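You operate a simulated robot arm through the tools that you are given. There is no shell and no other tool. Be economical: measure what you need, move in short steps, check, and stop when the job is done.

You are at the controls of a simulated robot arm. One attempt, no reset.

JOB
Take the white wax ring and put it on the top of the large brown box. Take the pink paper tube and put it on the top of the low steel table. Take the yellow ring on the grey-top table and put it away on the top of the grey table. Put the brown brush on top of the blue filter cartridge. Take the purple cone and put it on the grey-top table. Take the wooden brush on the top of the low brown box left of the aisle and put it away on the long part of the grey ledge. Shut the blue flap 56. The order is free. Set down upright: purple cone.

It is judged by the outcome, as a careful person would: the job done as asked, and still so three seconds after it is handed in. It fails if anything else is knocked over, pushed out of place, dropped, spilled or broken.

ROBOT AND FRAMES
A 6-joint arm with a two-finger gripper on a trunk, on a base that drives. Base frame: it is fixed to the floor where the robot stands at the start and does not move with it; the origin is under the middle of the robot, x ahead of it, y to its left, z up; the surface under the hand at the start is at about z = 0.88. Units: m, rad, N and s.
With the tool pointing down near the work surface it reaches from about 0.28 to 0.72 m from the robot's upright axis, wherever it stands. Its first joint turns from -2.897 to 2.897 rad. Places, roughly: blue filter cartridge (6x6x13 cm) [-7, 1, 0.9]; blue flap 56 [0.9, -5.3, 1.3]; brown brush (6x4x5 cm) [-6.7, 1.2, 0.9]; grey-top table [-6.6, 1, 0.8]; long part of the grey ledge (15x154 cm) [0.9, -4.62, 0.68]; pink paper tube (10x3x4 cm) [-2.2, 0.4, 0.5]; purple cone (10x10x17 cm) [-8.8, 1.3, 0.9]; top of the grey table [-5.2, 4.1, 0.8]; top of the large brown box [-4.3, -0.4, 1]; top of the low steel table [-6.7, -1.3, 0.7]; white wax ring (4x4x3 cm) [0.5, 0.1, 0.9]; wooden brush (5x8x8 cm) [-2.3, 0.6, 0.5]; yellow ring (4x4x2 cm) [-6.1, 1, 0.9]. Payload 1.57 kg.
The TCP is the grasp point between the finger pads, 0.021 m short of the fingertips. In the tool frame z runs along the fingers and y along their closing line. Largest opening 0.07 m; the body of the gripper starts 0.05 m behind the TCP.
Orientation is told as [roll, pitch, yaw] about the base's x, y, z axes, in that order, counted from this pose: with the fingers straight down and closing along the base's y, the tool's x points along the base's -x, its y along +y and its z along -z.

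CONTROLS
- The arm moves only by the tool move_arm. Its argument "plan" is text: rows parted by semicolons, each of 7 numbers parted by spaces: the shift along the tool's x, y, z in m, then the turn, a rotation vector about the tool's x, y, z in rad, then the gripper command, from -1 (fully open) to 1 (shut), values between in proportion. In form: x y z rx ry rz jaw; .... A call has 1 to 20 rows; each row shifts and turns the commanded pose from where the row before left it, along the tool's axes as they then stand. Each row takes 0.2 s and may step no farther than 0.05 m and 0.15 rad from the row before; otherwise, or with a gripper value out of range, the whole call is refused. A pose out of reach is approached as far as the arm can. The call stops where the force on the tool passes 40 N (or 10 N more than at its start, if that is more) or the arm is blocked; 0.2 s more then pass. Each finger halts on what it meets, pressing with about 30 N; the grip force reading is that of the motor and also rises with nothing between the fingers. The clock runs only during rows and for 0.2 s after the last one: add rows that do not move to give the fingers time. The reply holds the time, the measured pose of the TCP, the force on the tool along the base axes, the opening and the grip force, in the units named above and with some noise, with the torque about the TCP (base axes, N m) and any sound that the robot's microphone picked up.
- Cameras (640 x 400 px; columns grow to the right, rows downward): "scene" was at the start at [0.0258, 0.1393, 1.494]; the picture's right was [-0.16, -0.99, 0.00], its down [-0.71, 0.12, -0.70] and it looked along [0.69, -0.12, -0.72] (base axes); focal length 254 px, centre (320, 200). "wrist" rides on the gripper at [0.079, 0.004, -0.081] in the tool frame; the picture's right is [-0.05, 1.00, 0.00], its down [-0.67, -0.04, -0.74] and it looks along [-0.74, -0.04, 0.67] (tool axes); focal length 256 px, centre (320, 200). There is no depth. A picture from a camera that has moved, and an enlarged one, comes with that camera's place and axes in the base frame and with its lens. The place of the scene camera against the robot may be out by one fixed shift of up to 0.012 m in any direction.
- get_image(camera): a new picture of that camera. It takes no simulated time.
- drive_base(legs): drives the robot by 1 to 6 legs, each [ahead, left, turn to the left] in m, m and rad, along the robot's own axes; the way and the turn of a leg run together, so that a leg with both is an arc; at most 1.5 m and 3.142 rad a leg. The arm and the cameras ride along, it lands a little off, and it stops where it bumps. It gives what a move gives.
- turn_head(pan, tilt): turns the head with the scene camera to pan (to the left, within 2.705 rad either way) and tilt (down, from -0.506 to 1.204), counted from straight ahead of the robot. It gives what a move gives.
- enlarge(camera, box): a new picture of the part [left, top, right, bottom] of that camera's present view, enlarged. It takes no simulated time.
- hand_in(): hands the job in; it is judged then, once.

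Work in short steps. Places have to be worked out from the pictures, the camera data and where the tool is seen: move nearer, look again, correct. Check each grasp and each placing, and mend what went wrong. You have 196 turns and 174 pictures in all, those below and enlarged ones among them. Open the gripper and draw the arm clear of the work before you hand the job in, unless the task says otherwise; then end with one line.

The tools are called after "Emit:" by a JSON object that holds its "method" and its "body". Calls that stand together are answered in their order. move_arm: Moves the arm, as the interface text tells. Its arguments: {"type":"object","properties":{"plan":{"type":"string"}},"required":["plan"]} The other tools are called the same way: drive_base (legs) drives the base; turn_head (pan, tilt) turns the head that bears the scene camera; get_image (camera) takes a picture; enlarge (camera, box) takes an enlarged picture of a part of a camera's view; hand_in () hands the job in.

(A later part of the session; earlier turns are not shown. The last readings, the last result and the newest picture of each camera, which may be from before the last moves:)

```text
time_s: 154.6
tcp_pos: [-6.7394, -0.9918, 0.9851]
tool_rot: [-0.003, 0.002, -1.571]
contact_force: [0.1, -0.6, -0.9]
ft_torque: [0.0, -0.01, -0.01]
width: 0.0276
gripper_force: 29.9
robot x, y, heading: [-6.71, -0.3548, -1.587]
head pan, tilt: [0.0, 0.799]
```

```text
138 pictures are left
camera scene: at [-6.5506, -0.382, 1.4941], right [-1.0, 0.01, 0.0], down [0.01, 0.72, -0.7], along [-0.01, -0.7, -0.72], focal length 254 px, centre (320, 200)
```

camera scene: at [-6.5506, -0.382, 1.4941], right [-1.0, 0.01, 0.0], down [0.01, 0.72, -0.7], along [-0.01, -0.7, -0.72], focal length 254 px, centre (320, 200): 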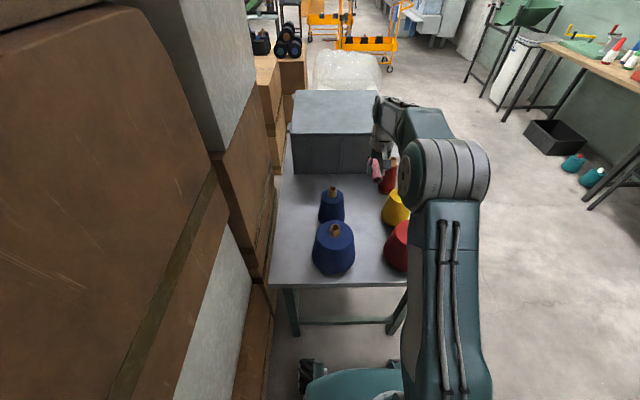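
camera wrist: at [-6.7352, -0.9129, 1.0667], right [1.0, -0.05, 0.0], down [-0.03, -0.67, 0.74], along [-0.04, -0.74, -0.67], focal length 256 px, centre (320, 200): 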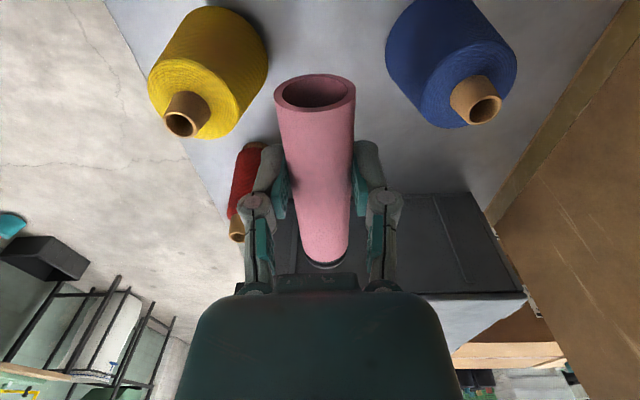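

Yellow and blue cones leave ~14 cm lane centred at x≈−6.73. I lower carefully and check.

Emit:
{"method": "move_arm", "body": {"plan": "0 0.008 0.02 0 0 0 1; 0 0 0.04 0 0 0 1; 0 0 0.04 0 0 0 1; 0 0 0.04 0 0 0 1; 0 0 0.04 0 0 0 1; 0 0 0 0 0 0 1"}}

Emit:
{"method": "get_image", "body": {"camera": "wrist"}}

```text
time_s: 156.0
tcp_pos: [-6.7314, -0.9912, 0.8062]
tool_rot: [-0.002, 0.0, -1.571]
contact_force: [0.5, 0.1, -0.8]
ft_torque: [0.02, -0.01, 0.0]
width: 0.0278
gripper_force: 29.6
robot x, y, heading: [-6.7096, -0.3554, -1.588]
head pan, tilt: [0.0, 0.799]
```

```text
137 pictures are left
camera wrist: at [-6.7281, -0.9115, 0.8883], right [1.0, -0.05, 0.0], down [-0.03, -0.67, 0.74], along [-0.04, -0.74, -0.67], focal length 256 px, centre (320, 200)
```

wrist: 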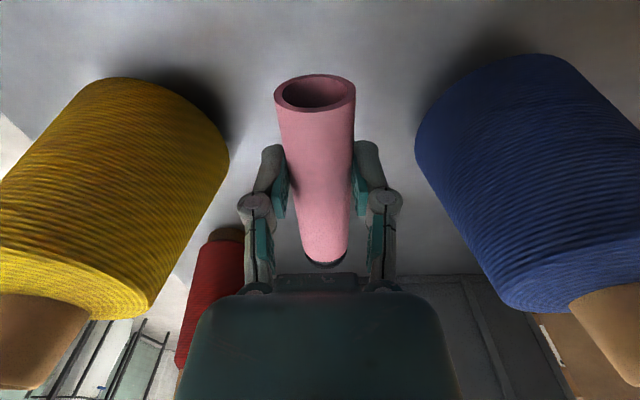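

Centred between the cones. I lower slowly to contact.

Emit:
{"method": "move_arm", "body": {"plan": "0 0 0.025 0 0 0 1; 0 0 0.015 0 0 0 1; 0 0 0.007 0 0 0 1; 0 0 0.006 0 0 0 1; 0 0 0.006 0 0 0 1; 0 0 0.006 0 0 0 1; 0 0 0 0 0 0 1"}}

Emit:
{"method": "get_image", "body": {"camera": "wrist"}}

```text
time_s: 157.6
tcp_pos: [-6.7301, -0.991, 0.7409]
tool_rot: [-0.001, 0.0, -1.571]
contact_force: [0.0, 0.0, -0.2]
ft_torque: [0.0, -0.02, 0.01]
width: 0.028
gripper_force: 30.0
robot x, y, heading: [-6.7108, -0.3513, -1.583]
head pan, tilt: [0.0, 0.799]
```

```text
136 pictures are left
camera wrist: at [-6.727, -0.9112, 0.8232], right [1.0, -0.05, 0.0], down [-0.03, -0.67, 0.74], along [-0.04, -0.74, -0.67], focal length 256 px, centre (320, 200)
```

wrist: 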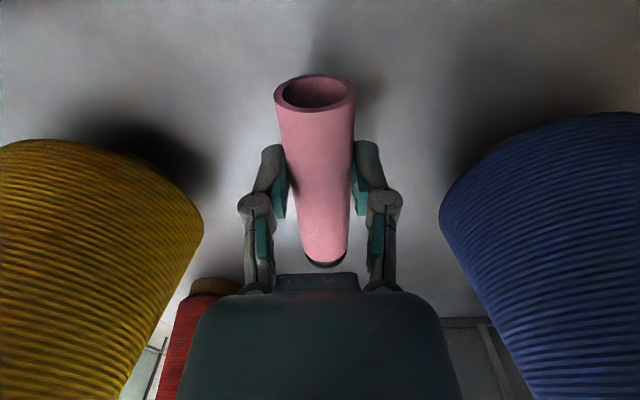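

Not touching yet; on down in small steps.

Emit:
{"method": "move_arm", "body": {"plan": "0 0 0.007 0 0 0 1; 0 0 0.006 0 0 0 1; 0 0 0.006 0 0 0 1; 0 0 0.006 0 0 0 1; 0 0 0 0 0 0 1"}}

Emit:
{"method": "get_image", "body": {"camera": "wrist"}}

```text
time_s: 158.9
tcp_pos: [-6.7298, -0.9927, 0.721]
tool_rot: [-0.002, -0.006, -1.57]
contact_force: [-0.3, 7.4, 14.3]
ft_torque: [0.29, -0.14, 0.09]
width: 0.0276
gripper_force: 29.7
robot x, y, heading: [-6.71, -0.3561, -1.578]
head pan, tilt: [0.0, 0.799]
stopped in row 5: the force on the tool passed its limit at 41 N (the readings are from after the stop); the commanded pose is now the measured one
```

```text
135 pictures are left
camera wrist: at [-6.7269, -0.9135, 0.8021], right [1.0, -0.05, 0.0], down [-0.03, -0.66, 0.75], along [-0.04, -0.75, -0.66], focal length 256 px, centre (320, 200)
```

wrist: 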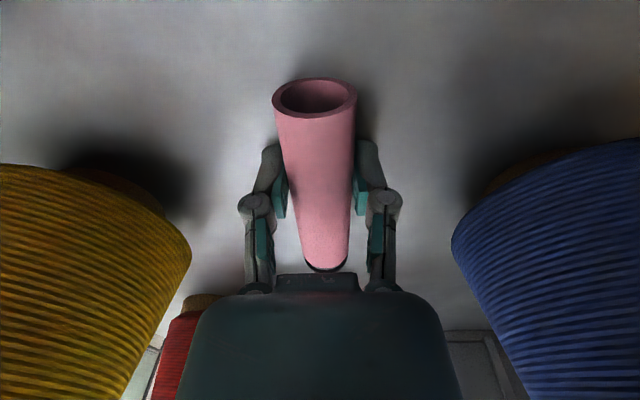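

Contact, table at ≈0.70. I open gently, then lift straight up.

Emit:
{"method": "move_arm", "body": {"plan": "0 0 0 0 0 0 0.1; 0 0 0 0 0 0 0; 0 0 0 0 0 0 -0.2; 0 0 0 0 0 0 -0.35; 0 0 0 0 0 0 -0.35; 0 0 -0.02 0 0 0 -0.35; 0 0 -0.03 0 0 0 -0.35; 0 0 -0.04 0 0 0 -0.35; 0 0 -0.045 0 0 0 -0.35; 0 0 -0.045 0 0 0 -0.35; 0 0 -0.045 0 0 0 -0.35; 0 0 -0.045 0 0 0 -0.35; 0 0 -0.045 0 0 0 -0.35; 0 0 0 0 0 0 -1"}}

Emit:
{"method": "get_image", "body": {"camera": "wrist"}}

```text
time_s: 161.9
tcp_pos: [-6.7298, -0.9934, 1.0366]
tool_rot: [-0.001, -0.005, -1.572]
contact_force: [0.4, -0.4, 0.8]
ft_torque: [0.01, 0.01, 0.01]
width: 0.07
gripper_force: 0.1
robot x, y, heading: [-6.7107, -0.3535, -1.583]
head pan, tilt: [0.0, 0.799]
```

```text
134 pictures are left
camera wrist: at [-6.7263, -0.9148, 1.1184], right [1.0, -0.05, 0.0], down [-0.03, -0.66, 0.75], along [-0.04, -0.75, -0.66], focal length 256 px, centre (320, 200)
```

wrist: 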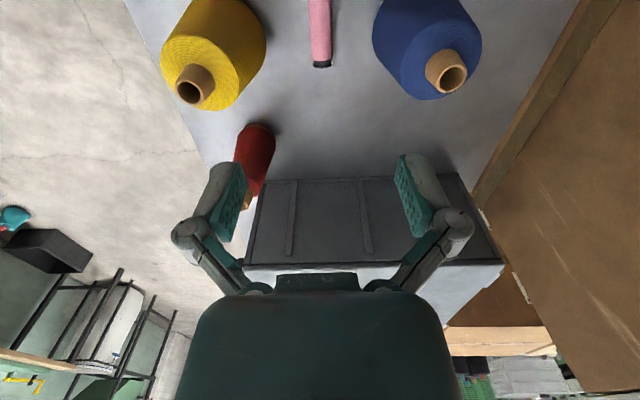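

Tube lies on the steel table. I retract and drive around the west end of the grey-top table to its far side.

Emit:
{"method": "move_arm", "body": {"plan": "0.045 0 -0.01 0 0 0 -1; 0.045 0 -0.01 0 0 0 -1; 0.045 0 -0.01 0 0 0 -1; 0.045 0 -0.01 0 0 0 -1; 0.045 0 -0.01 0 0 0 -1; 0.035 0 0 0 0 0 -1"}}

Emit:
{"method": "drive_base", "body": {"legs": [[-0.5, 0, 0], [0, -1.03, 0], [-1.45, 0, 0]]}}

Emit:
{"method": "turn_head", "body": {"pan": 0.7, "tilt": 0.6}}

Emit:
{"method": "get_image", "body": {"camera": "scene"}}

Emit:
{"method": "turn_head", "body": {"pan": -1.2, "tilt": 0.4}}

Emit:
{"method": "get_image", "body": {"camera": "scene"}}

```text
time_s: 163.3
tcp_pos: [-6.7275, -0.7301, 1.0857]
tool_rot: [-0.003, -0.004, -1.571]
contact_force: [0.1, -0.3, 1.0]
ft_torque: [0.01, -0.01, -0.02]
width: 0.07
gripper_force: 0.0
robot x, y, heading: [-6.7116, -0.3524, -1.585]
head pan, tilt: [0.0, 0.799]
```

```text
time_s: 178.0
tcp_pos: [-7.6866, 1.2698, 1.0842]
tool_rot: [-0.001, -0.005, -1.596]
contact_force: [0.0, 0.1, 0.6]
ft_torque: [-0.02, 0.02, 0.02]
width: 0.0702
gripper_force: 0.1
robot x, y, heading: [-7.6566, 1.6444, -1.605]
head pan, tilt: [0.0, 0.799]
```

```text
time_s: 179.1
tcp_pos: [-7.686, 1.2689, 1.0844]
tool_rot: [-0.002, -0.007, -1.594]
contact_force: [-0.2, -0.7, -0.4]
ft_torque: [-0.03, -0.01, -0.01]
width: 0.07
gripper_force: 0.0
robot x, y, heading: [-7.6598, 1.6472, -1.606]
head pan, tilt: [0.7, 0.6]
```

```text
133 pictures are left
camera scene: at [-7.4434, 1.6262, 1.5109], right [-0.79, -0.61, 0.0], down [-0.35, 0.45, -0.82], along [0.51, -0.65, -0.57], focal length 254 px, centre (320, 200)
```

scene: 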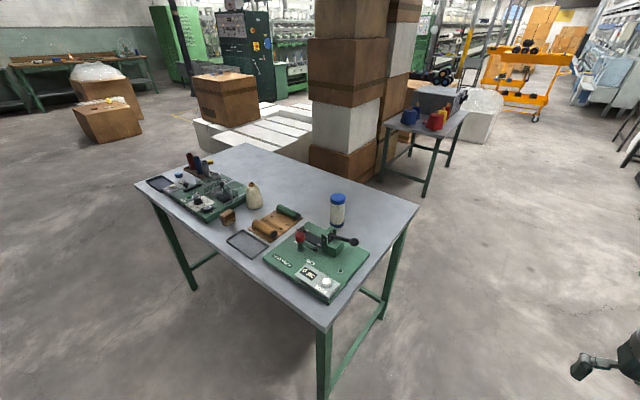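

```text
time_s: 181.0
tcp_pos: [-7.6872, 1.2695, 1.0851]
tool_rot: [-0.002, -0.007, -1.596]
contact_force: [-0.4, 0.1, -0.4]
ft_torque: [0.01, 0.04, 0.02]
width: 0.07
gripper_force: 0.0
robot x, y, heading: [-7.6625, 1.646, -1.605]
head pan, tilt: [-1.201, 0.4]
```

```text
132 pictures are left
camera scene: at [-7.5853, 1.6658, 1.5293], right [-0.33, 0.95, 0.0], down [0.37, 0.13, -0.92], along [-0.87, -0.3, -0.39], focal length 254 px, centre (320, 200)
```

scene: 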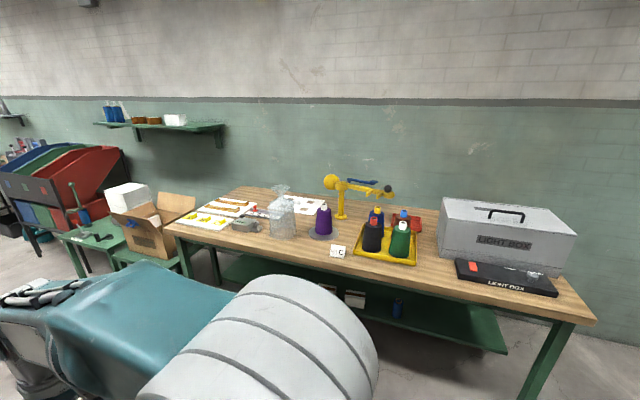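

The bench shows the purple cone; the table shows cartridge and brush. I enlarge both.

Emit:
{"method": "enlarge", "body": {"camera": "scene", "box": [250, 170, 450, 290]}}

Emit:
{"method": "turn_head", "body": {"pan": 0.7, "tilt": 0.7}}

Emit:
{"method": "enlarge", "body": {"camera": "scene", "box": [120, 90, 440, 290]}}

```text
3.20 times, centred on (350, 230) of scene
camera zoom: at [-7.5853, 1.6658, 1.5293], right [-0.33, 0.95, 0.0], down [0.37, 0.13, -0.92], along [-0.87, -0.3, -0.39], focal length 811 px, centre (224, 104)
```

zoom: 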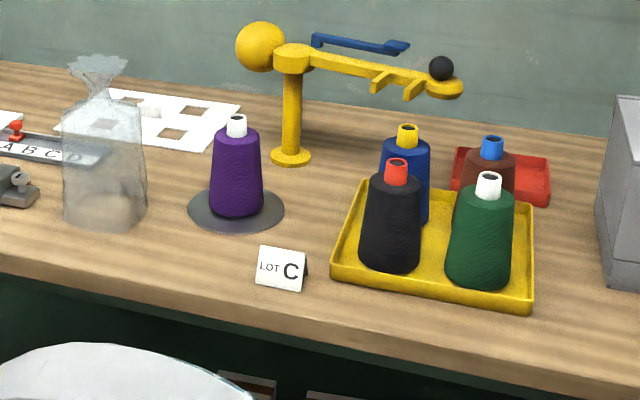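

```text
time_s: 182.8
tcp_pos: [-7.6875, 1.2692, 1.0836]
tool_rot: [-0.001, -0.007, -1.596]
contact_force: [-0.5, 0.0, 0.5]
ft_torque: [-0.02, 0.01, 0.01]
width: 0.0698
gripper_force: 0.2
robot x, y, heading: [-7.6552, 1.6479, -1.61]
head pan, tilt: [0.7, 0.7]
```

```text
2.00 times, centred on (280, 190) of scene
camera zoom: at [-7.4455, 1.6289, 1.5023], right [-0.79, -0.61, 0.0], down [-0.4, 0.51, -0.76], along [0.47, -0.6, -0.64], focal length 507 px, centre (400, 220)
```

zoom: 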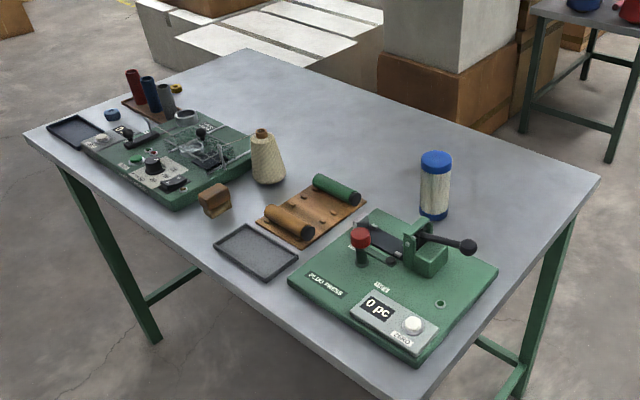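

Cartridge at (−7.0, 0.95), brush at (−6.63, 1.215). I strafe in front of the brush.

Emit:
{"method": "drive_base", "body": {"legs": [[-0.06, 0, 0.035], [0, 1.03, 0]]}}

Emit:
{"method": "get_image", "body": {"camera": "wrist"}}

Emit:
{"method": "turn_head", "body": {"pan": 0, "tilt": 0.8}}

Emit:
{"method": "get_image", "body": {"camera": "scene"}}

```text
time_s: 188.8
tcp_pos: [-6.6448, 1.3215, 1.0842]
tool_rot: [0.0, -0.008, -1.57]
contact_force: [0.7, 0.2, 0.5]
ft_torque: [0.02, 0.04, 0.0]
width: 0.07
gripper_force: 0.0
robot x, y, heading: [-6.6249, 1.6974, -1.583]
head pan, tilt: [0.7, 0.7]
```

```text
129 pictures are left
camera wrist: at [-6.6413, 1.4012, 1.1667], right [1.0, -0.05, 0.0], down [-0.03, -0.66, 0.75], along [-0.04, -0.75, -0.66], focal length 256 px, centre (320, 200)
```

wrist: 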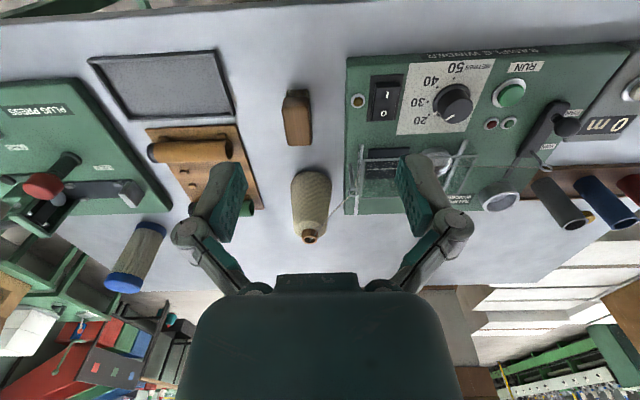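

```text
time_s: 189.8
tcp_pos: [-6.6434, 1.3206, 1.0845]
tool_rot: [-0.001, -0.008, -1.571]
contact_force: [-0.9, -0.3, -0.7]
ft_torque: [0.0, 0.03, 0.02]
width: 0.0699
gripper_force: 0.1
robot x, y, heading: [-6.6267, 1.7, -1.585]
head pan, tilt: [0.0, 0.799]
```

```text
128 pictures are left
camera scene: at [-6.4662, 1.6719, 1.4941], right [-1.0, 0.01, 0.0], down [0.01, 0.72, -0.7], along [-0.01, -0.7, -0.72], focal length 254 px, centre (320, 200)
```

scene: 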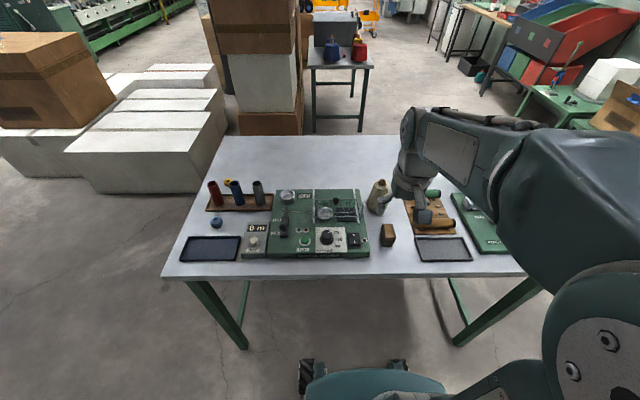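

I enlarge the wrist view around the brush to judge its pose.

Emit:
{"method": "enlarge", "body": {"camera": "wrist", "box": [230, 70, 390, 170]}}

Emit:
{"method": "enlarge", "body": {"camera": "scene", "box": [340, 170, 460, 270]}}

```text
4.00 times, centred on (310, 120) of wrist
camera zoom: at [-6.6402, 1.4012, 1.1667], right [1.0, -0.05, 0.0], down [-0.03, -0.66, 0.75], along [-0.04, -0.75, -0.66], focal length 1024 px, centre (360, 520)
```

zoom: 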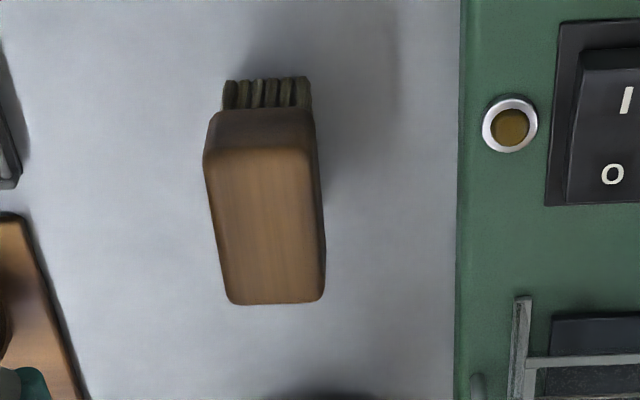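

```text
4.00 times, centred on (400, 220) of scene
camera zoom: at [-6.4662, 1.6719, 1.4941], right [-1.0, 0.01, 0.0], down [0.01, 0.72, -0.7], along [-0.01, -0.7, -0.72], focal length 1014 px, centre (0, 120)
```

zoom: 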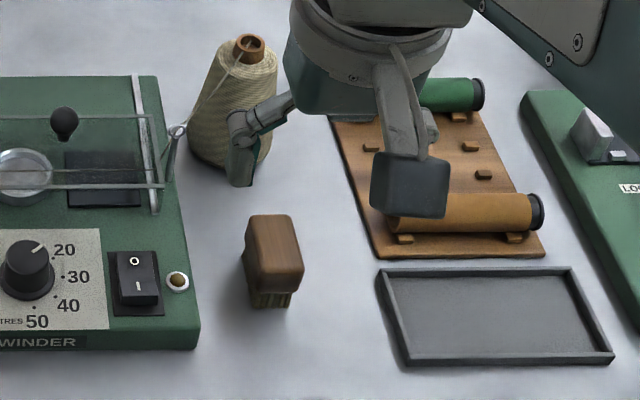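

Brush stands at (−6.679, 1.222), long axis along y. I move over it and descend.

Emit:
{"method": "move_arm", "body": {"plan": "-0.04 -0.018 0 0 0 0 -0.66; -0.04 -0.018 0 0 0 0 -0.66; -0.018 0 0.035 0 0.006 0 -0.66; 0 0 0.04 0 0 0 -0.66; 0 0 0.03 0 0 0 -0.66; 0 0 0 0 0 0 -0.66"}}

Emit:
{"method": "get_image", "body": {"camera": "wrist"}}

```text
time_s: 191.2
tcp_pos: [-6.6799, 1.2231, 0.979]
tool_rot: [-0.003, -0.001, -1.571]
contact_force: [0.5, -0.1, 0.6]
ft_torque: [0.01, -0.01, 0.0]
width: 0.0581
gripper_force: 0.1
robot x, y, heading: [-6.6299, 1.6957, -1.579]
head pan, tilt: [0.0, 0.799]
```

```text
125 pictures are left
camera wrist: at [-6.6767, 1.3019, 1.0626], right [1.0, -0.05, 0.0], down [-0.03, -0.67, 0.75], along [-0.04, -0.74, -0.67], focal length 256 px, centre (320, 200)
```

wrist: 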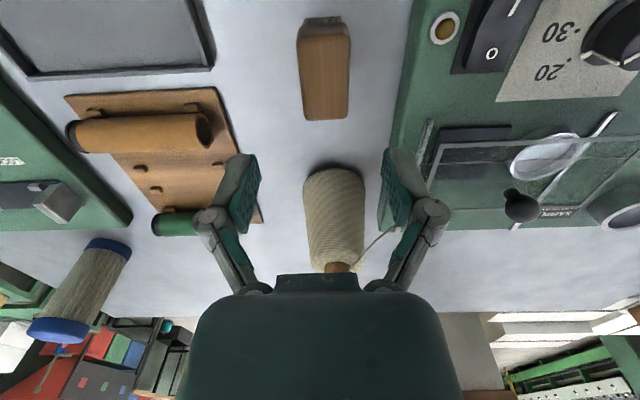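

Aligned; descend, grip, and check.

Emit:
{"method": "move_arm", "body": {"plan": "0.006 0 0.035 0 0 0 -0.66; 0 0 0.035 0 0 0 -0.66; 0 0 0.032 0 0 0 -0.66; 0 0 0 0 0 0 -0.66; 0 0 0 0 0 0 1; 0 0 0 0 0 0 1; 0 0 0 0 0 0 1"}}

Emit:
{"method": "get_image", "body": {"camera": "wrist"}}

```text
time_s: 192.8
tcp_pos: [-6.681, 1.2291, 0.8788]
tool_rot: [-0.001, -0.002, -1.571]
contact_force: [0.9, 0.5, 9.1]
ft_torque: [0.08, 0.02, 0.07]
width: 0.0301
gripper_force: 30.0
robot x, y, heading: [-6.6247, 1.7012, -1.584]
head pan, tilt: [0.0, 0.799]
```

```text
124 pictures are left
camera wrist: at [-6.6768, 1.3095, 0.9602], right [1.0, -0.05, 0.0], down [-0.03, -0.67, 0.75], along [-0.04, -0.74, -0.67], focal length 256 px, centre (320, 200)
```

wrist: 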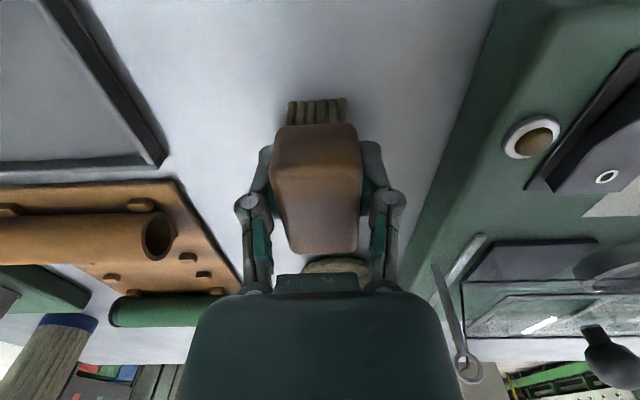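

Brush gripped (30 mm). I lift, retract, and drive to the west end facing the cartridge.

Emit:
{"method": "move_arm", "body": {"plan": "0 0 -0.03 0 0 0 1; 0 0 -0.045 0 0 0 1; 0 0 -0.045 0 0 0 1; 0 0 -0.045 0 0 0 1; 0 0 -0.045 0 0 0 1; 0.02 0.02 -0.04 0 0 0 1; 0.045 0.02 0 0 0 0 1; 0.03 0.015 0 0 0 0 1; 0 0 0 0 0 0 1"}}

Emit:
{"method": "drive_base", "body": {"legs": [[-0.1, 0, 0], [0, -1.1, 0], [0.75, 0, 0], [0, 0, 1.57]]}}

Emit:
{"method": "get_image", "body": {"camera": "scene"}}

Emit:
{"method": "get_image", "body": {"camera": "wrist"}}

```text
time_s: 194.8
tcp_pos: [-6.6227, 1.325, 1.1278]
tool_rot: [-0.002, -0.001, -1.572]
contact_force: [-0.7, -0.3, -0.5]
ft_torque: [0.0, -0.03, 0.01]
width: 0.03
gripper_force: 30.2
robot x, y, heading: [-6.624, 1.7004, -1.581]
head pan, tilt: [0.0, 0.799]
```

```text
time_s: 208.8
tcp_pos: [-7.3518, 1.0535, 1.128]
tool_rot: [-0.001, 0.0, 0.018]
contact_force: [0.2, -0.3, -0.2]
ft_torque: [0.01, -0.01, -0.01]
width: 0.0302
gripper_force: 30.6
robot x, y, heading: [-7.7257, 1.0403, 0.004]
head pan, tilt: [0.0, 0.799]
```

```text
123 pictures are left
camera scene: at [-7.6987, 1.1965, 1.4941], right [0.01, -1.0, 0.0], down [-0.72, -0.01, -0.7], along [0.7, 0.0, -0.72], focal length 254 px, centre (320, 200)
```

scene: 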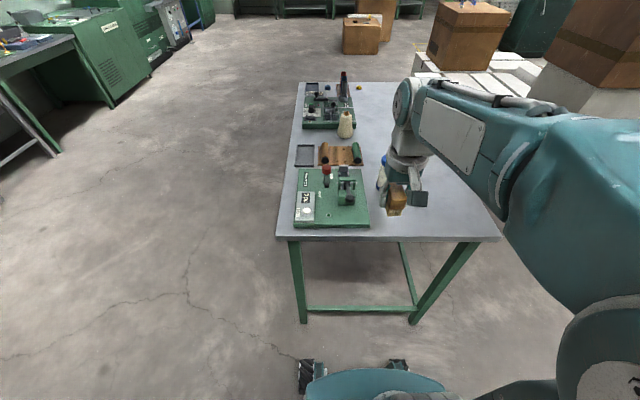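

```text
122 pictures are left
camera wrist: at [-7.4321, 1.0563, 1.2105], right [0.03, 1.0, 0.0], down [0.67, -0.02, 0.75], along [0.74, -0.03, -0.67], focal length 256 px, centre (320, 200)
```

wrist: 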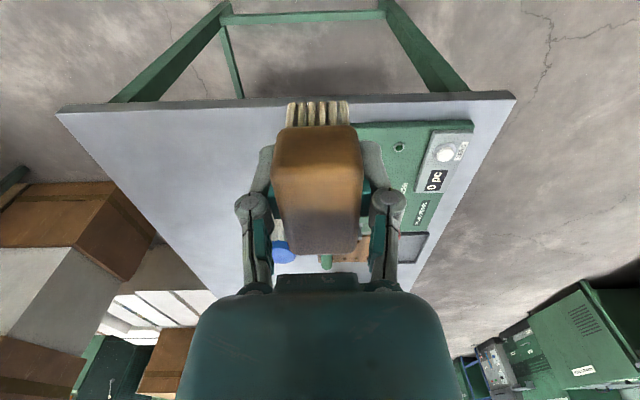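

I close in by 9 cm, shift right 4 cm, and swing the tool aside to see the cap clearly.

Emit:
{"method": "drive_base", "body": {"legs": [[0.09, -0.04, 0]]}}

Emit:
{"method": "move_arm", "body": {"plan": "0 0.04 -0.02 0 0 0 1; 0 0.04 -0.02 0 0 0 1; 0 0 0 0 0 0.018 1"}}

Emit:
{"method": "get_image", "body": {"camera": "wrist"}}

Emit:
{"method": "get_image", "body": {"camera": "scene"}}

```text
time_s: 209.9
tcp_pos: [-7.2628, 1.0226, 1.1292]
tool_rot: [-0.007, 0.0, 0.022]
contact_force: [-0.4, 0.6, 0.0]
ft_torque: [-0.05, 0.02, -0.02]
width: 0.0301
gripper_force: 30.2
robot x, y, heading: [-7.6347, 1.0105, 0.008]
head pan, tilt: [0.0, 0.799]
```

```text
time_s: 210.7
tcp_pos: [-7.2657, 1.0947, 1.1689]
tool_rot: [0.002, 0.001, 0.001]
contact_force: [0.3, 0.2, 0.4]
ft_torque: [-0.03, -0.02, 0.0]
width: 0.0304
gripper_force: 29.8
robot x, y, heading: [-7.6346, 1.0087, 0.004]
head pan, tilt: [0.0, 0.799]
```

```text
121 pictures are left
camera wrist: at [-7.3451, 1.0985, 1.2508], right [0.05, 1.0, 0.0], down [0.67, -0.03, 0.75], along [0.74, -0.04, -0.67], focal length 256 px, centre (320, 200)
```

wrist: 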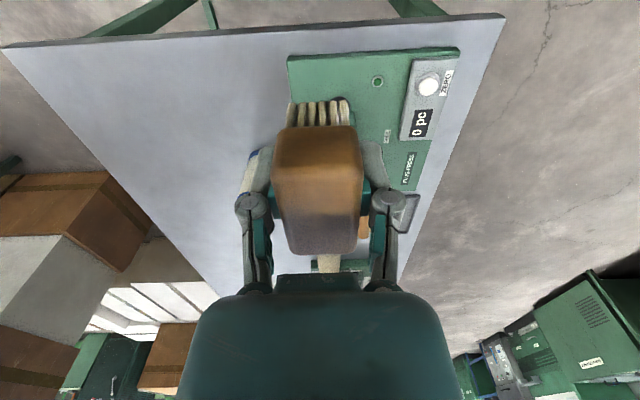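

```text
120 pictures are left
camera scene: at [-7.6093, 1.1623, 1.4939], right [0.01, -1.0, 0.0], down [-0.72, -0.01, -0.7], along [0.7, 0.0, -0.72], focal length 254 px, centre (320, 200)
```

scene: 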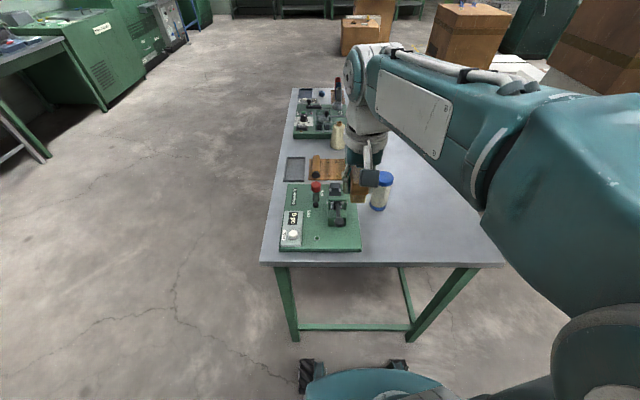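

Cap at about (−7.018, 0.963). I shift the tool further left to see it unobstructed in the wrist view.

Emit:
{"method": "move_arm", "body": {"plan": "0 0.045 0 0 0 0 1; 0 0.045 0 0 0 0 1; 0 0.03 0 0 0 0 1; 0 0 0 0 0 0 1"}}

Emit:
{"method": "get_image", "body": {"camera": "wrist"}}

Emit:
{"method": "enlarge", "body": {"camera": "scene", "box": [300, 130, 460, 230]}}

```text
time_s: 211.7
tcp_pos: [-7.2656, 1.2137, 1.1668]
tool_rot: [0.001, 0.002, 0.002]
contact_force: [1.7, 0.0, 0.7]
ft_torque: [0.0, -0.01, 0.0]
width: 0.0299
gripper_force: 29.4
robot x, y, heading: [-7.6327, 1.0091, 0.006]
head pan, tilt: [0.0, 0.799]
```

```text
119 pictures are left
camera wrist: at [-7.3458, 1.2177, 1.2489], right [0.05, 1.0, 0.0], down [0.67, -0.04, 0.75], along [0.74, -0.04, -0.67], focal length 256 px, centre (320, 200)
```

wrist: 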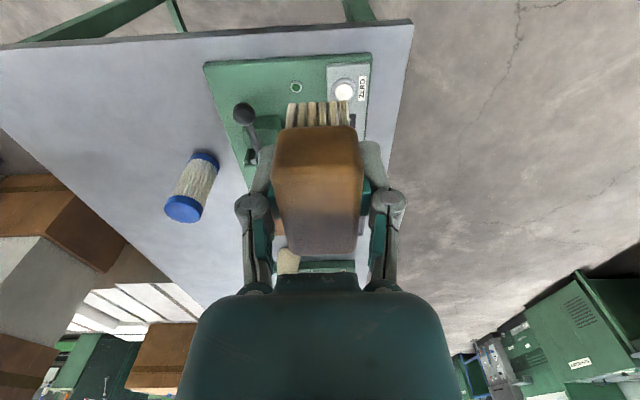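

```text
4.00 times, centred on (380, 180) of scene
camera zoom: at [-7.6092, 1.1576, 1.4942], right [0.01, -1.0, 0.0], down [-0.72, 0.0, -0.7], along [0.7, 0.0, -0.72], focal length 1014 px, centre (80, 280)
```

zoom: 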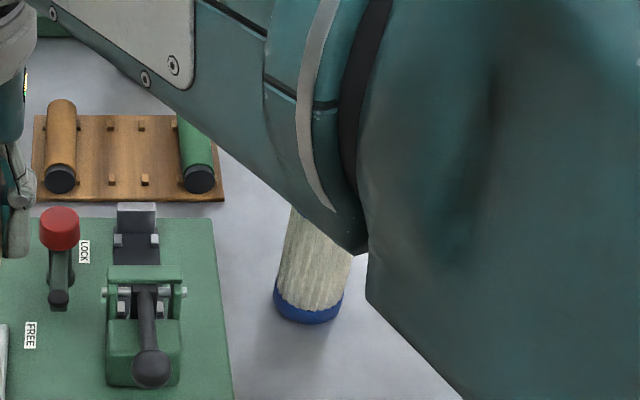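

Wrist view gives the cap at (−7.045, 0.982). I go nearer to refine.

Emit:
{"method": "move_arm", "body": {"plan": "-0.04 -0.02 0 0 0 0 1; -0.04 -0.02 0 0 0 0 1; -0.04 -0.02 0 0 0 0 1; -0.025 -0.02 0 0 0 0 1; 0 -0.02 0 0 0 0 1; 0 0 0 0 0 0 1"}}

Emit:
{"method": "get_image", "body": {"camera": "wrist"}}

```text
time_s: 213.1
tcp_pos: [-7.1193, 1.1162, 1.169]
tool_rot: [0.0, -0.001, 0.004]
contact_force: [0.0, -0.3, 0.1]
ft_torque: [0.0, -0.03, -0.01]
width: 0.03
gripper_force: 30.0
robot x, y, heading: [-7.6333, 1.0072, 0.008]
head pan, tilt: [0.0, 0.799]
```

```text
117 pictures are left
camera wrist: at [-7.1999, 1.1196, 1.2515], right [0.05, 1.0, 0.0], down [0.67, -0.03, 0.75], along [0.74, -0.04, -0.67], focal length 256 px, centre (320, 200)
```

wrist: 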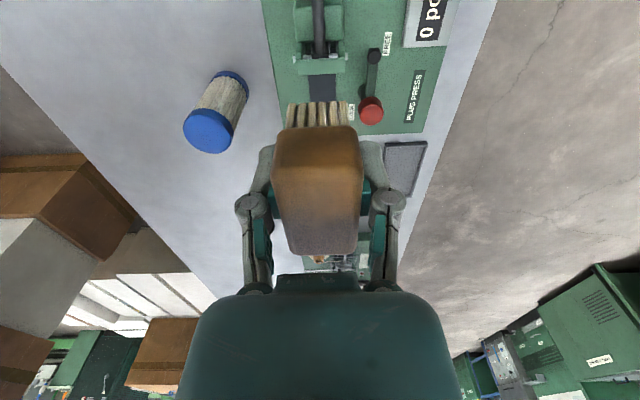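

Consistent: cap at (−7.04, 0.98). I move above it and lower to just above.

Emit:
{"method": "move_arm", "body": {"plan": "-0.02 -0.035 0 0 0 0 1; -0.02 -0.035 0 0 0 0 1; -0.02 -0.035 0 0 0 0 1; -0.019 -0.032 0 0 0 0 1; 0 0 0.04 0 0 0 1; 0 0 0.04 0 0 0 1; 0 0 0.03 0 0 0 1; 0 0 0 0 0 0 1"}}

Emit:
{"method": "get_image", "body": {"camera": "wrist"}}

Emit:
{"method": "get_image", "body": {"camera": "scene"}}

```text
time_s: 214.9
tcp_pos: [-7.0386, 0.9775, 1.0576]
tool_rot: [0.0, -0.001, 0.003]
contact_force: [0.1, 0.2, -0.8]
ft_torque: [0.02, 0.01, 0.0]
width: 0.0303
gripper_force: 30.1
robot x, y, heading: [-7.6358, 1.0064, 0.001]
head pan, tilt: [0.0, 0.799]
```

```text
116 pictures are left
camera wrist: at [-7.1191, 0.982, 1.1401], right [0.05, 1.0, 0.0], down [0.67, -0.03, 0.75], along [0.74, -0.04, -0.67], focal length 256 px, centre (320, 200)
```

wrist: 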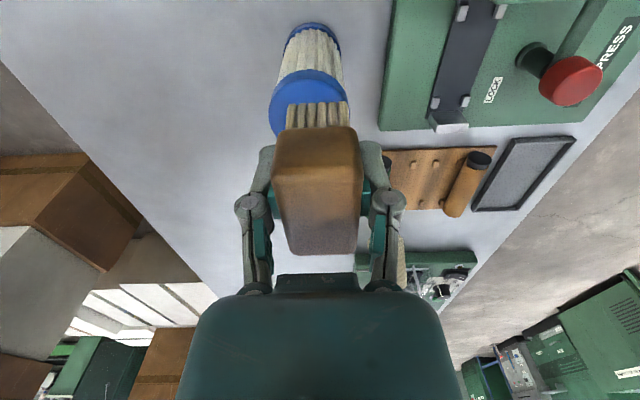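

```text
115 pictures are left
camera scene: at [-7.608, 1.1603, 1.494], right [0.01, -1.0, 0.0], down [-0.72, 0.0, -0.7], along [0.7, 0.0, -0.72], focal length 254 px, centre (320, 200)
```

scene: 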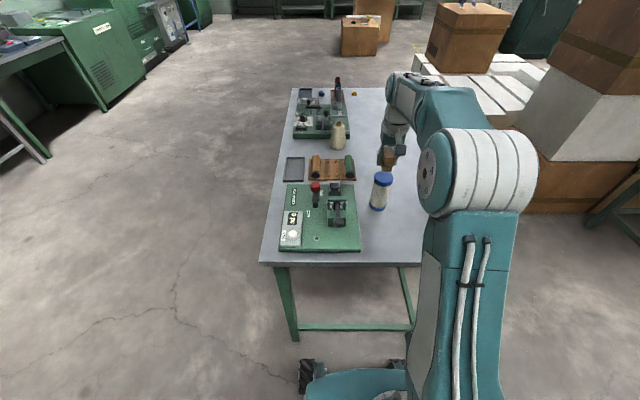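

Triangulating three views puts the cap top at (−7.029, 0.970, 0.971). I correct by 1 cm and lower.

Emit:
{"method": "move_arm", "body": {"plan": "-0.01 -0.008 0 0 0 0 1; 0 0 0.02 0 0 0 1; 0 0 0.015 0 0 0 1; 0 0 0 0 0 0 1"}}

Emit:
{"method": "get_image", "body": {"camera": "wrist"}}

Emit:
{"method": "enlarge", "body": {"camera": "scene", "box": [340, 130, 420, 220]}}

```text
time_s: 215.9
tcp_pos: [-7.0289, 0.9701, 1.0218]
tool_rot: [-0.002, 0.001, 0.001]
contact_force: [-0.2, -0.5, -0.3]
ft_torque: [0.01, -0.01, 0.0]
width: 0.03
gripper_force: 30.0
robot x, y, heading: [-7.6344, 1.0072, 0.003]
head pan, tilt: [0.0, 0.799]
```

```text
114 pictures are left
camera wrist: at [-7.1095, 0.9738, 1.1054], right [0.05, 1.0, 0.0], down [0.67, -0.03, 0.75], along [0.74, -0.04, -0.67], focal length 256 px, centre (320, 200)
```

wrist: 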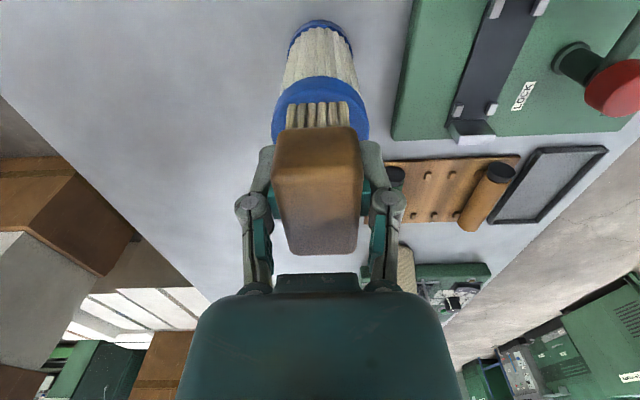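

```text
4.44 times, centred on (380, 175) of scene
camera zoom: at [-7.608, 1.1599, 1.4941], right [0.01, -1.0, 0.0], down [-0.72, 0.0, -0.7], along [0.7, 0.0, -0.72], focal length 1127 px, centre (53, 311)
```

zoom: 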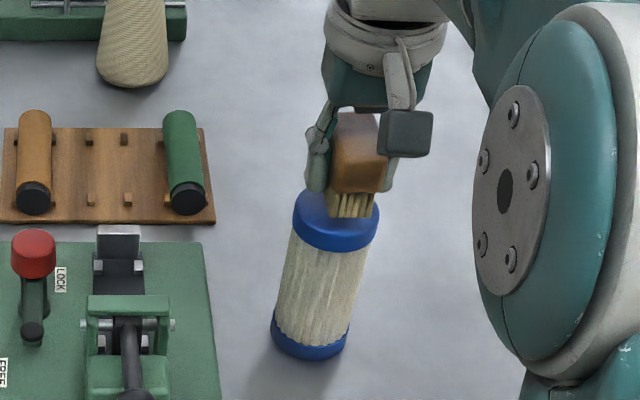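

Well aligned. I lower in small steps until it touches.

Emit:
{"method": "move_arm", "body": {"plan": "0 0 0.005 0 0 0 1; 0 0 0.004 0 0 0 1; 0 0 0.004 0 0 0 1; 0 0 0 0 0 0 1"}}

Emit:
{"method": "enlarge", "body": {"camera": "scene", "box": [340, 130, 420, 220]}}

```text
time_s: 216.9
tcp_pos: [-7.029, 0.9706, 1.0089]
tool_rot: [0.0, 0.0, 0.001]
contact_force: [0.6, 0.0, -1.1]
ft_torque: [0.0, 0.04, 0.0]
width: 0.0304
gripper_force: 29.9
robot x, y, heading: [-7.6378, 1.0084, 0.006]
head pan, tilt: [0.0, 0.799]
```

```text
4.44 times, centred on (380, 175) of scene
camera zoom: at [-7.608, 1.1601, 1.4941], right [0.01, -1.0, 0.0], down [-0.72, 0.0, -0.7], along [0.7, 0.0, -0.72], focal length 1127 px, centre (53, 311)
```

zoom: 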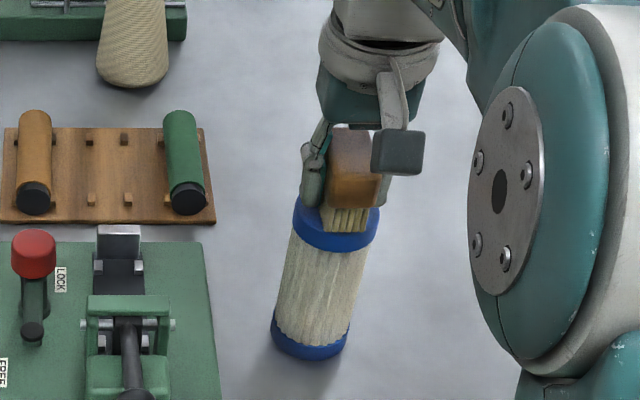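

Still free; continue.

Emit:
{"method": "move_arm", "body": {"plan": "0 0 0.004 0 0 0 1; 0 0 0.004 0 0 0 1; 0 0 0 0 0 0 1"}}

Emit:
{"method": "get_image", "body": {"camera": "wrist"}}

```text
time_s: 217.7
tcp_pos: [-7.03, 0.9709, 1.0036]
tool_rot: [0.001, -0.005, 0.002]
contact_force: [1.3, 0.4, 23.4]
ft_torque: [-0.04, 0.07, 0.02]
width: 0.0305
gripper_force: 30.0
robot x, y, heading: [-7.6378, 1.0068, 0.006]
head pan, tilt: [0.0, 0.799]
```

```text
111 pictures are left
camera wrist: at [-7.1093, 0.9749, 1.0865], right [0.05, 1.0, 0.0], down [0.66, -0.03, 0.75], along [0.75, -0.04, -0.66], focal length 256 px, centre (320, 200)
```

wrist: 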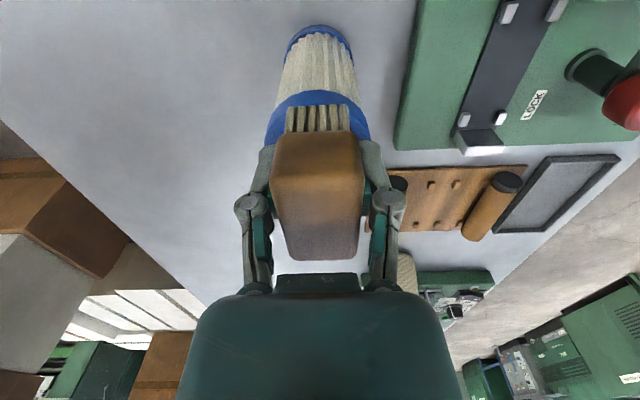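

Contact (23 N). I ease up 2 mm, open, and lift straight off.

Emit:
{"method": "move_arm", "body": {"plan": "0 0 -0.002 0 0 0 1; 0 0 0 0 0 0 0.05; 0 0 0 0 0 0 -0.3; 0 0 0 0 0 0 -0.7; 0 0 0 0 0 0 -0.7; 0 0 -0.02 0 0 0 -0.7; 0 0 -0.03 0 0 0 -0.7; 0 0 -0.04 0 0 0 -0.7; 0 0 -0.04 0 0 0 -0.7; 0.03 0 -0.03 0 0 0 -0.7; 0.045 0 0 0 0 0 -0.7; 0.045 0 0 0 0 0 -1; 0.045 0 0 0 0 0 -1; 0.045 0 0 0 0 0 -1"}}

Emit:
{"method": "get_image", "body": {"camera": "wrist"}}

Emit:
{"method": "enlarge", "body": {"camera": "scene", "box": [340, 130, 420, 220]}}

```text
time_s: 220.7
tcp_pos: [-7.2403, 0.9691, 1.1633]
tool_rot: [0.0, 0.001, 0.003]
contact_force: [1.0, 0.7, -0.6]
ft_torque: [0.02, 0.01, 0.02]
width: 0.0699
gripper_force: 0.0
robot x, y, heading: [-7.636, 1.0059, 0.007]
head pan, tilt: [0.0, 0.799]
```

```text
110 pictures are left
camera wrist: at [-7.3216, 0.9722, 1.2461], right [0.05, 1.0, 0.0], down [0.67, -0.03, 0.74], along [0.74, -0.04, -0.67], focal length 256 px, centre (320, 200)
```

wrist: 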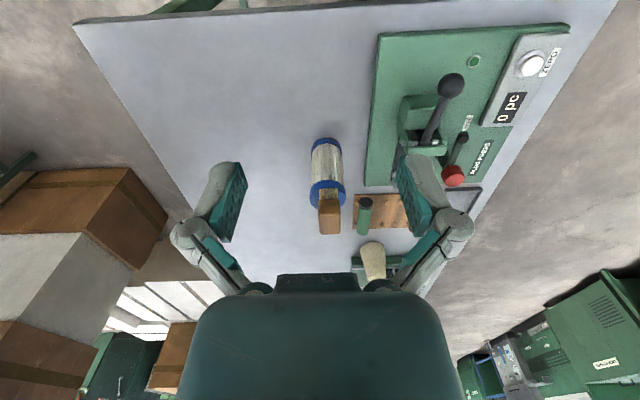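

```text
4.44 times, centred on (380, 175) of scene
camera zoom: at [-7.6094, 1.1602, 1.4941], right [0.01, -1.0, 0.0], down [-0.72, 0.0, -0.7], along [0.7, 0.0, -0.72], focal length 1127 px, centre (53, 311)
```

zoom: 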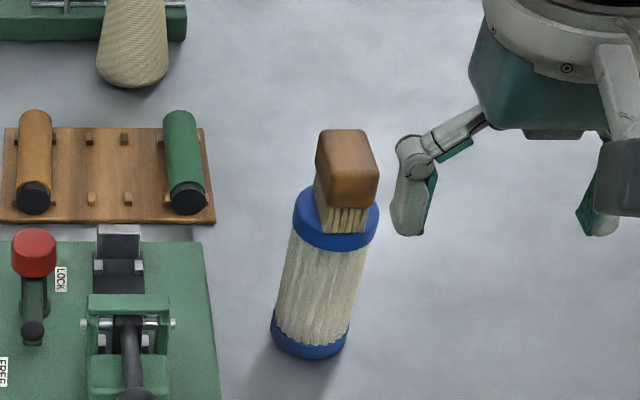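

Brush stands on the cartridge. Now the purple cone: back up, turn round and approach the bench.

Emit:
{"method": "drive_base", "body": {"legs": [[-0.16, 0, 0], [0, 0, 3.13], [0.12, -0.27, 0]]}}

Emit:
{"method": "get_image", "body": {"camera": "scene"}}

Emit:
{"method": "get_image", "body": {"camera": "wrist"}}

```text
time_s: 231.1
tcp_pos: [-8.3132, 1.2977, 1.1644]
tool_rot: [-0.006, 0.001, -3.121]
contact_force: [0.3, -0.2, 0.3]
ft_torque: [0.0, 0.0, 0.0]
width: 0.07
gripper_force: 0.0
robot x, y, heading: [-7.9193, 1.2693, -3.124]
head pan, tilt: [0.0, 0.799]
```

```text
108 pictures are left
camera scene: at [-7.9301, 1.1042, 1.4934], right [-0.02, 1.0, 0.01], down [0.72, 0.02, -0.7], along [-0.7, -0.01, -0.72], focal length 254 px, centre (320, 200)
```

scene: 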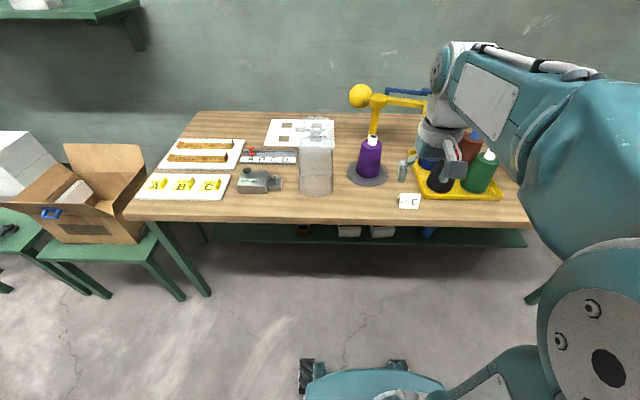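

```text
107 pictures are left
camera wrist: at [-8.2334, 1.2939, 1.2467], right [-0.03, -1.0, 0.0], down [-0.67, 0.02, 0.75], along [-0.74, 0.03, -0.67], focal length 256 px, centre (320, 200)
```

wrist: 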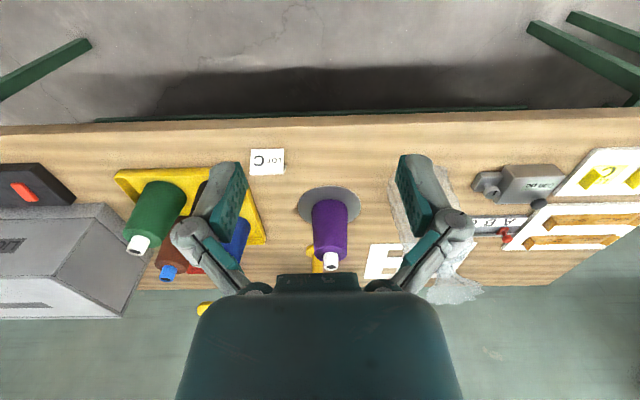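

Cone at about (−8.67, 1.29), top ≈1.015, standing on a grey disk. I close in and position above it.

Emit:
{"method": "drive_base", "body": {"legs": [[0.13, 0, 0]]}}

Emit:
{"method": "move_arm", "body": {"plan": "-0.04 0 0 0 0 0 -1; -0.04 0 0 0 0 0 -1; -0.04 0 0 0 0 0 -1; -0.035 0 0 0 0 -0.02 -1; 0 0 0 0 0 0 -1"}}

Emit:
{"method": "get_image", "body": {"camera": "wrist"}}

Emit:
{"method": "get_image", "body": {"camera": "scene"}}

```text
time_s: 232.4
tcp_pos: [-8.4411, 1.297, 1.1637]
tool_rot: [-0.001, -0.001, -3.12]
contact_force: [0.3, -0.4, -0.8]
ft_torque: [0.04, -0.04, 0.0]
width: 0.0698
gripper_force: 0.1
robot x, y, heading: [-8.047, 1.2631, -3.115]
head pan, tilt: [0.0, 0.799]
```

```text
time_s: 233.6
tcp_pos: [-8.5949, 1.2928, 1.165]
tool_rot: [0.001, 0.0, -3.1]
contact_force: [0.4, -1.6, -0.1]
ft_torque: [-0.01, -0.02, 0.01]
width: 0.07
gripper_force: 0.0
robot x, y, heading: [-8.0463, 1.261, -3.117]
head pan, tilt: [0.0, 0.799]
```

```text
106 pictures are left
camera wrist: at [-8.5159, 1.2916, 1.2473], right [-0.01, -1.0, 0.0], down [-0.67, 0.01, 0.75], along [-0.75, 0.01, -0.67], focal length 256 px, centre (320, 200)
```

wrist: 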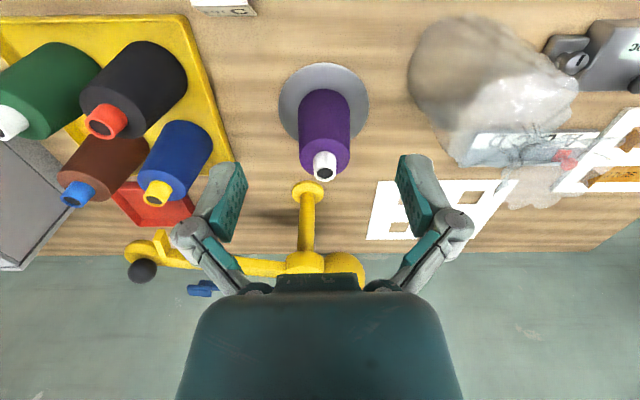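

```text
105 pictures are left
camera scene: at [-8.0597, 1.1067, 1.4941], right [-0.02, 1.0, 0.0], down [0.72, 0.02, -0.7], along [-0.7, -0.02, -0.72], focal length 254 px, centre (320, 200)
```

scene: 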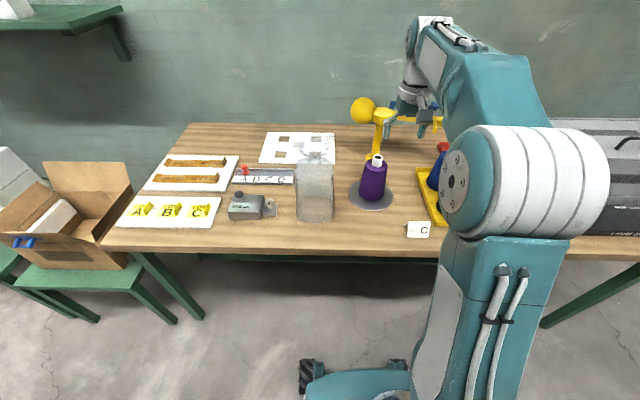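

Triangulation now gives cone axis at (−8.75, 1.288), tip z≈0.97, bench z≈0.81. I move the base 5 cm closer and look again enlarged.

Emit:
{"method": "drive_base", "body": {"legs": [[0.05, 0, 0]]}}

Emit:
{"method": "move_arm", "body": {"plan": "-0.03 0 0.02 0 0 0 -1; -0.03 0 0.03 0 0 0 -1; 0 0 0.02 0 0 -0.04 -1; 0 0 0 0 0 0 -1"}}

Emit:
{"method": "enlarge", "body": {"camera": "wrist", "box": [160, 0, 480, 200]}}

Emit:
{"method": "enlarge", "body": {"camera": "scene", "box": [320, 90, 480, 240]}}

```text
time_s: 234.5
tcp_pos: [-8.6443, 1.2904, 1.1651]
tool_rot: [0.001, -0.001, -3.099]
contact_force: [-0.6, 1.0, -0.4]
ft_torque: [-0.02, 0.0, -0.01]
width: 0.0699
gripper_force: 0.0
robot x, y, heading: [-8.0986, 1.2631, -3.122]
head pan, tilt: [0.0, 0.799]
```

```text
time_s: 235.5
tcp_pos: [-8.7052, 1.286, 1.0951]
tool_rot: [0.001, -0.001, -3.059]
contact_force: [0.3, 0.3, 0.5]
ft_torque: [0.0, 0.01, 0.01]
width: 0.0699
gripper_force: 0.0
robot x, y, heading: [-8.0971, 1.2613, -3.121]
head pan, tilt: [0.0, 0.799]
```

```text
2.00 times, centred on (320, 100) of wrist
camera zoom: at [-8.6253, 1.2892, 1.1768], right [0.03, -1.0, 0.0], down [-0.67, -0.02, 0.75], along [-0.75, -0.02, -0.67], focal length 512 px, centre (320, 400)
```

zoom: 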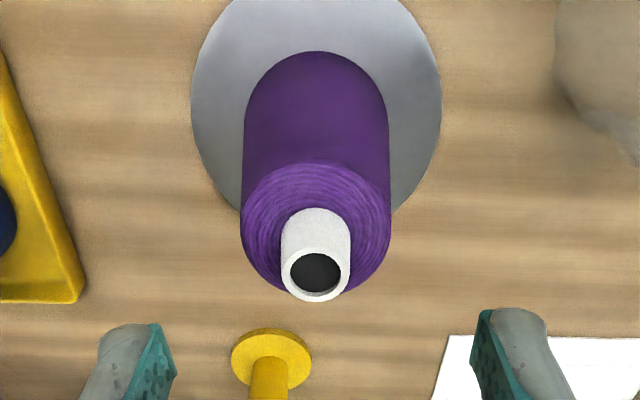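

```text
2.67 times, centred on (400, 165) of scene
camera zoom: at [-8.1104, 1.1056, 1.4941], right [-0.02, 1.0, 0.0], down [0.72, 0.02, -0.7], along [-0.7, -0.02, -0.72], focal length 676 px, centre (107, 293)
```

zoom: 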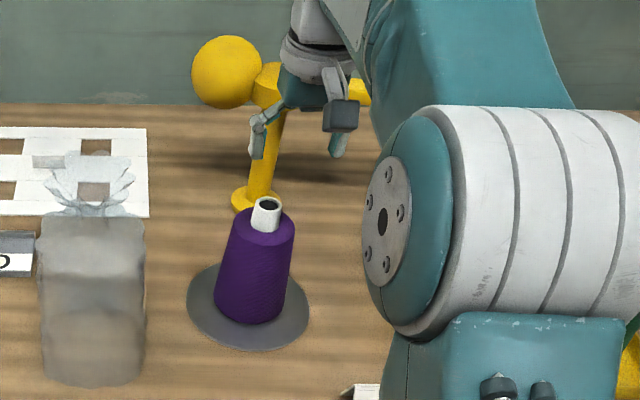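

Core (3.3 cm wide, ~3 cm tall) is the part to grip; purple body is too wide. I move over (−8.768, 1.287) and descend.

Emit:
{"method": "move_arm", "body": {"plan": "-0.032 -0.003 0.02 0 0 0 -1; -0.031 -0.003 0.02 0 0 0 -1; 0 0 0.03 0 0 0 -1; 0 0 0 0 0 0 -1"}}

Emit:
{"method": "get_image", "body": {"camera": "wrist"}}

Emit:
{"method": "enlarge", "body": {"camera": "scene", "box": [320, 90, 480, 240]}}

```text
time_s: 236.5
tcp_pos: [-8.7678, 1.2905, 1.0248]
tool_rot: [0.002, 0.0, -3.058]
contact_force: [1.2, 0.3, -0.4]
ft_torque: [0.01, 0.04, 0.02]
width: 0.0701
gripper_force: 0.1
robot x, y, heading: [-8.0925, 1.2641, -3.117]
head pan, tilt: [0.0, 0.799]
```

```text
102 pictures are left
camera wrist: at [-8.689, 1.2919, 1.1072], right [0.03, -1.0, 0.0], down [-0.67, -0.02, 0.75], along [-0.74, -0.02, -0.67], focal length 256 px, centre (320, 200)
```

wrist: 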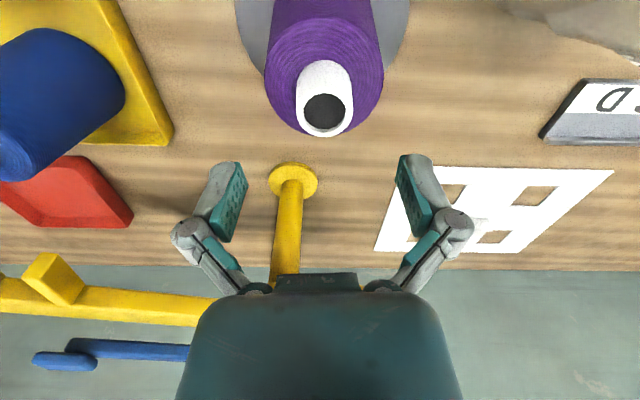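

```text
2.67 times, centred on (400, 165) of scene
camera zoom: at [-8.1108, 1.1057, 1.4941], right [-0.02, 1.0, 0.0], down [0.72, 0.02, -0.7], along [-0.7, -0.02, -0.72], focal length 676 px, centre (107, 293)
```

zoom: 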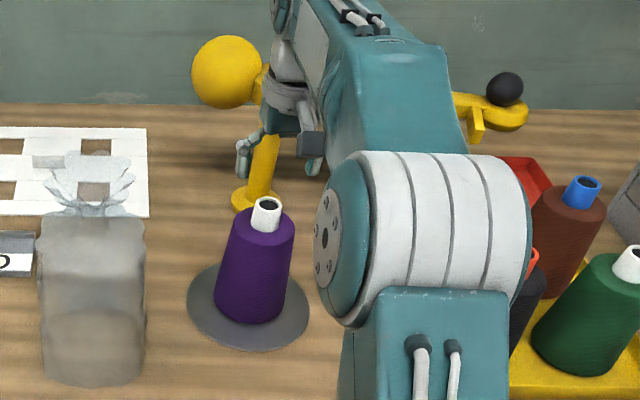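

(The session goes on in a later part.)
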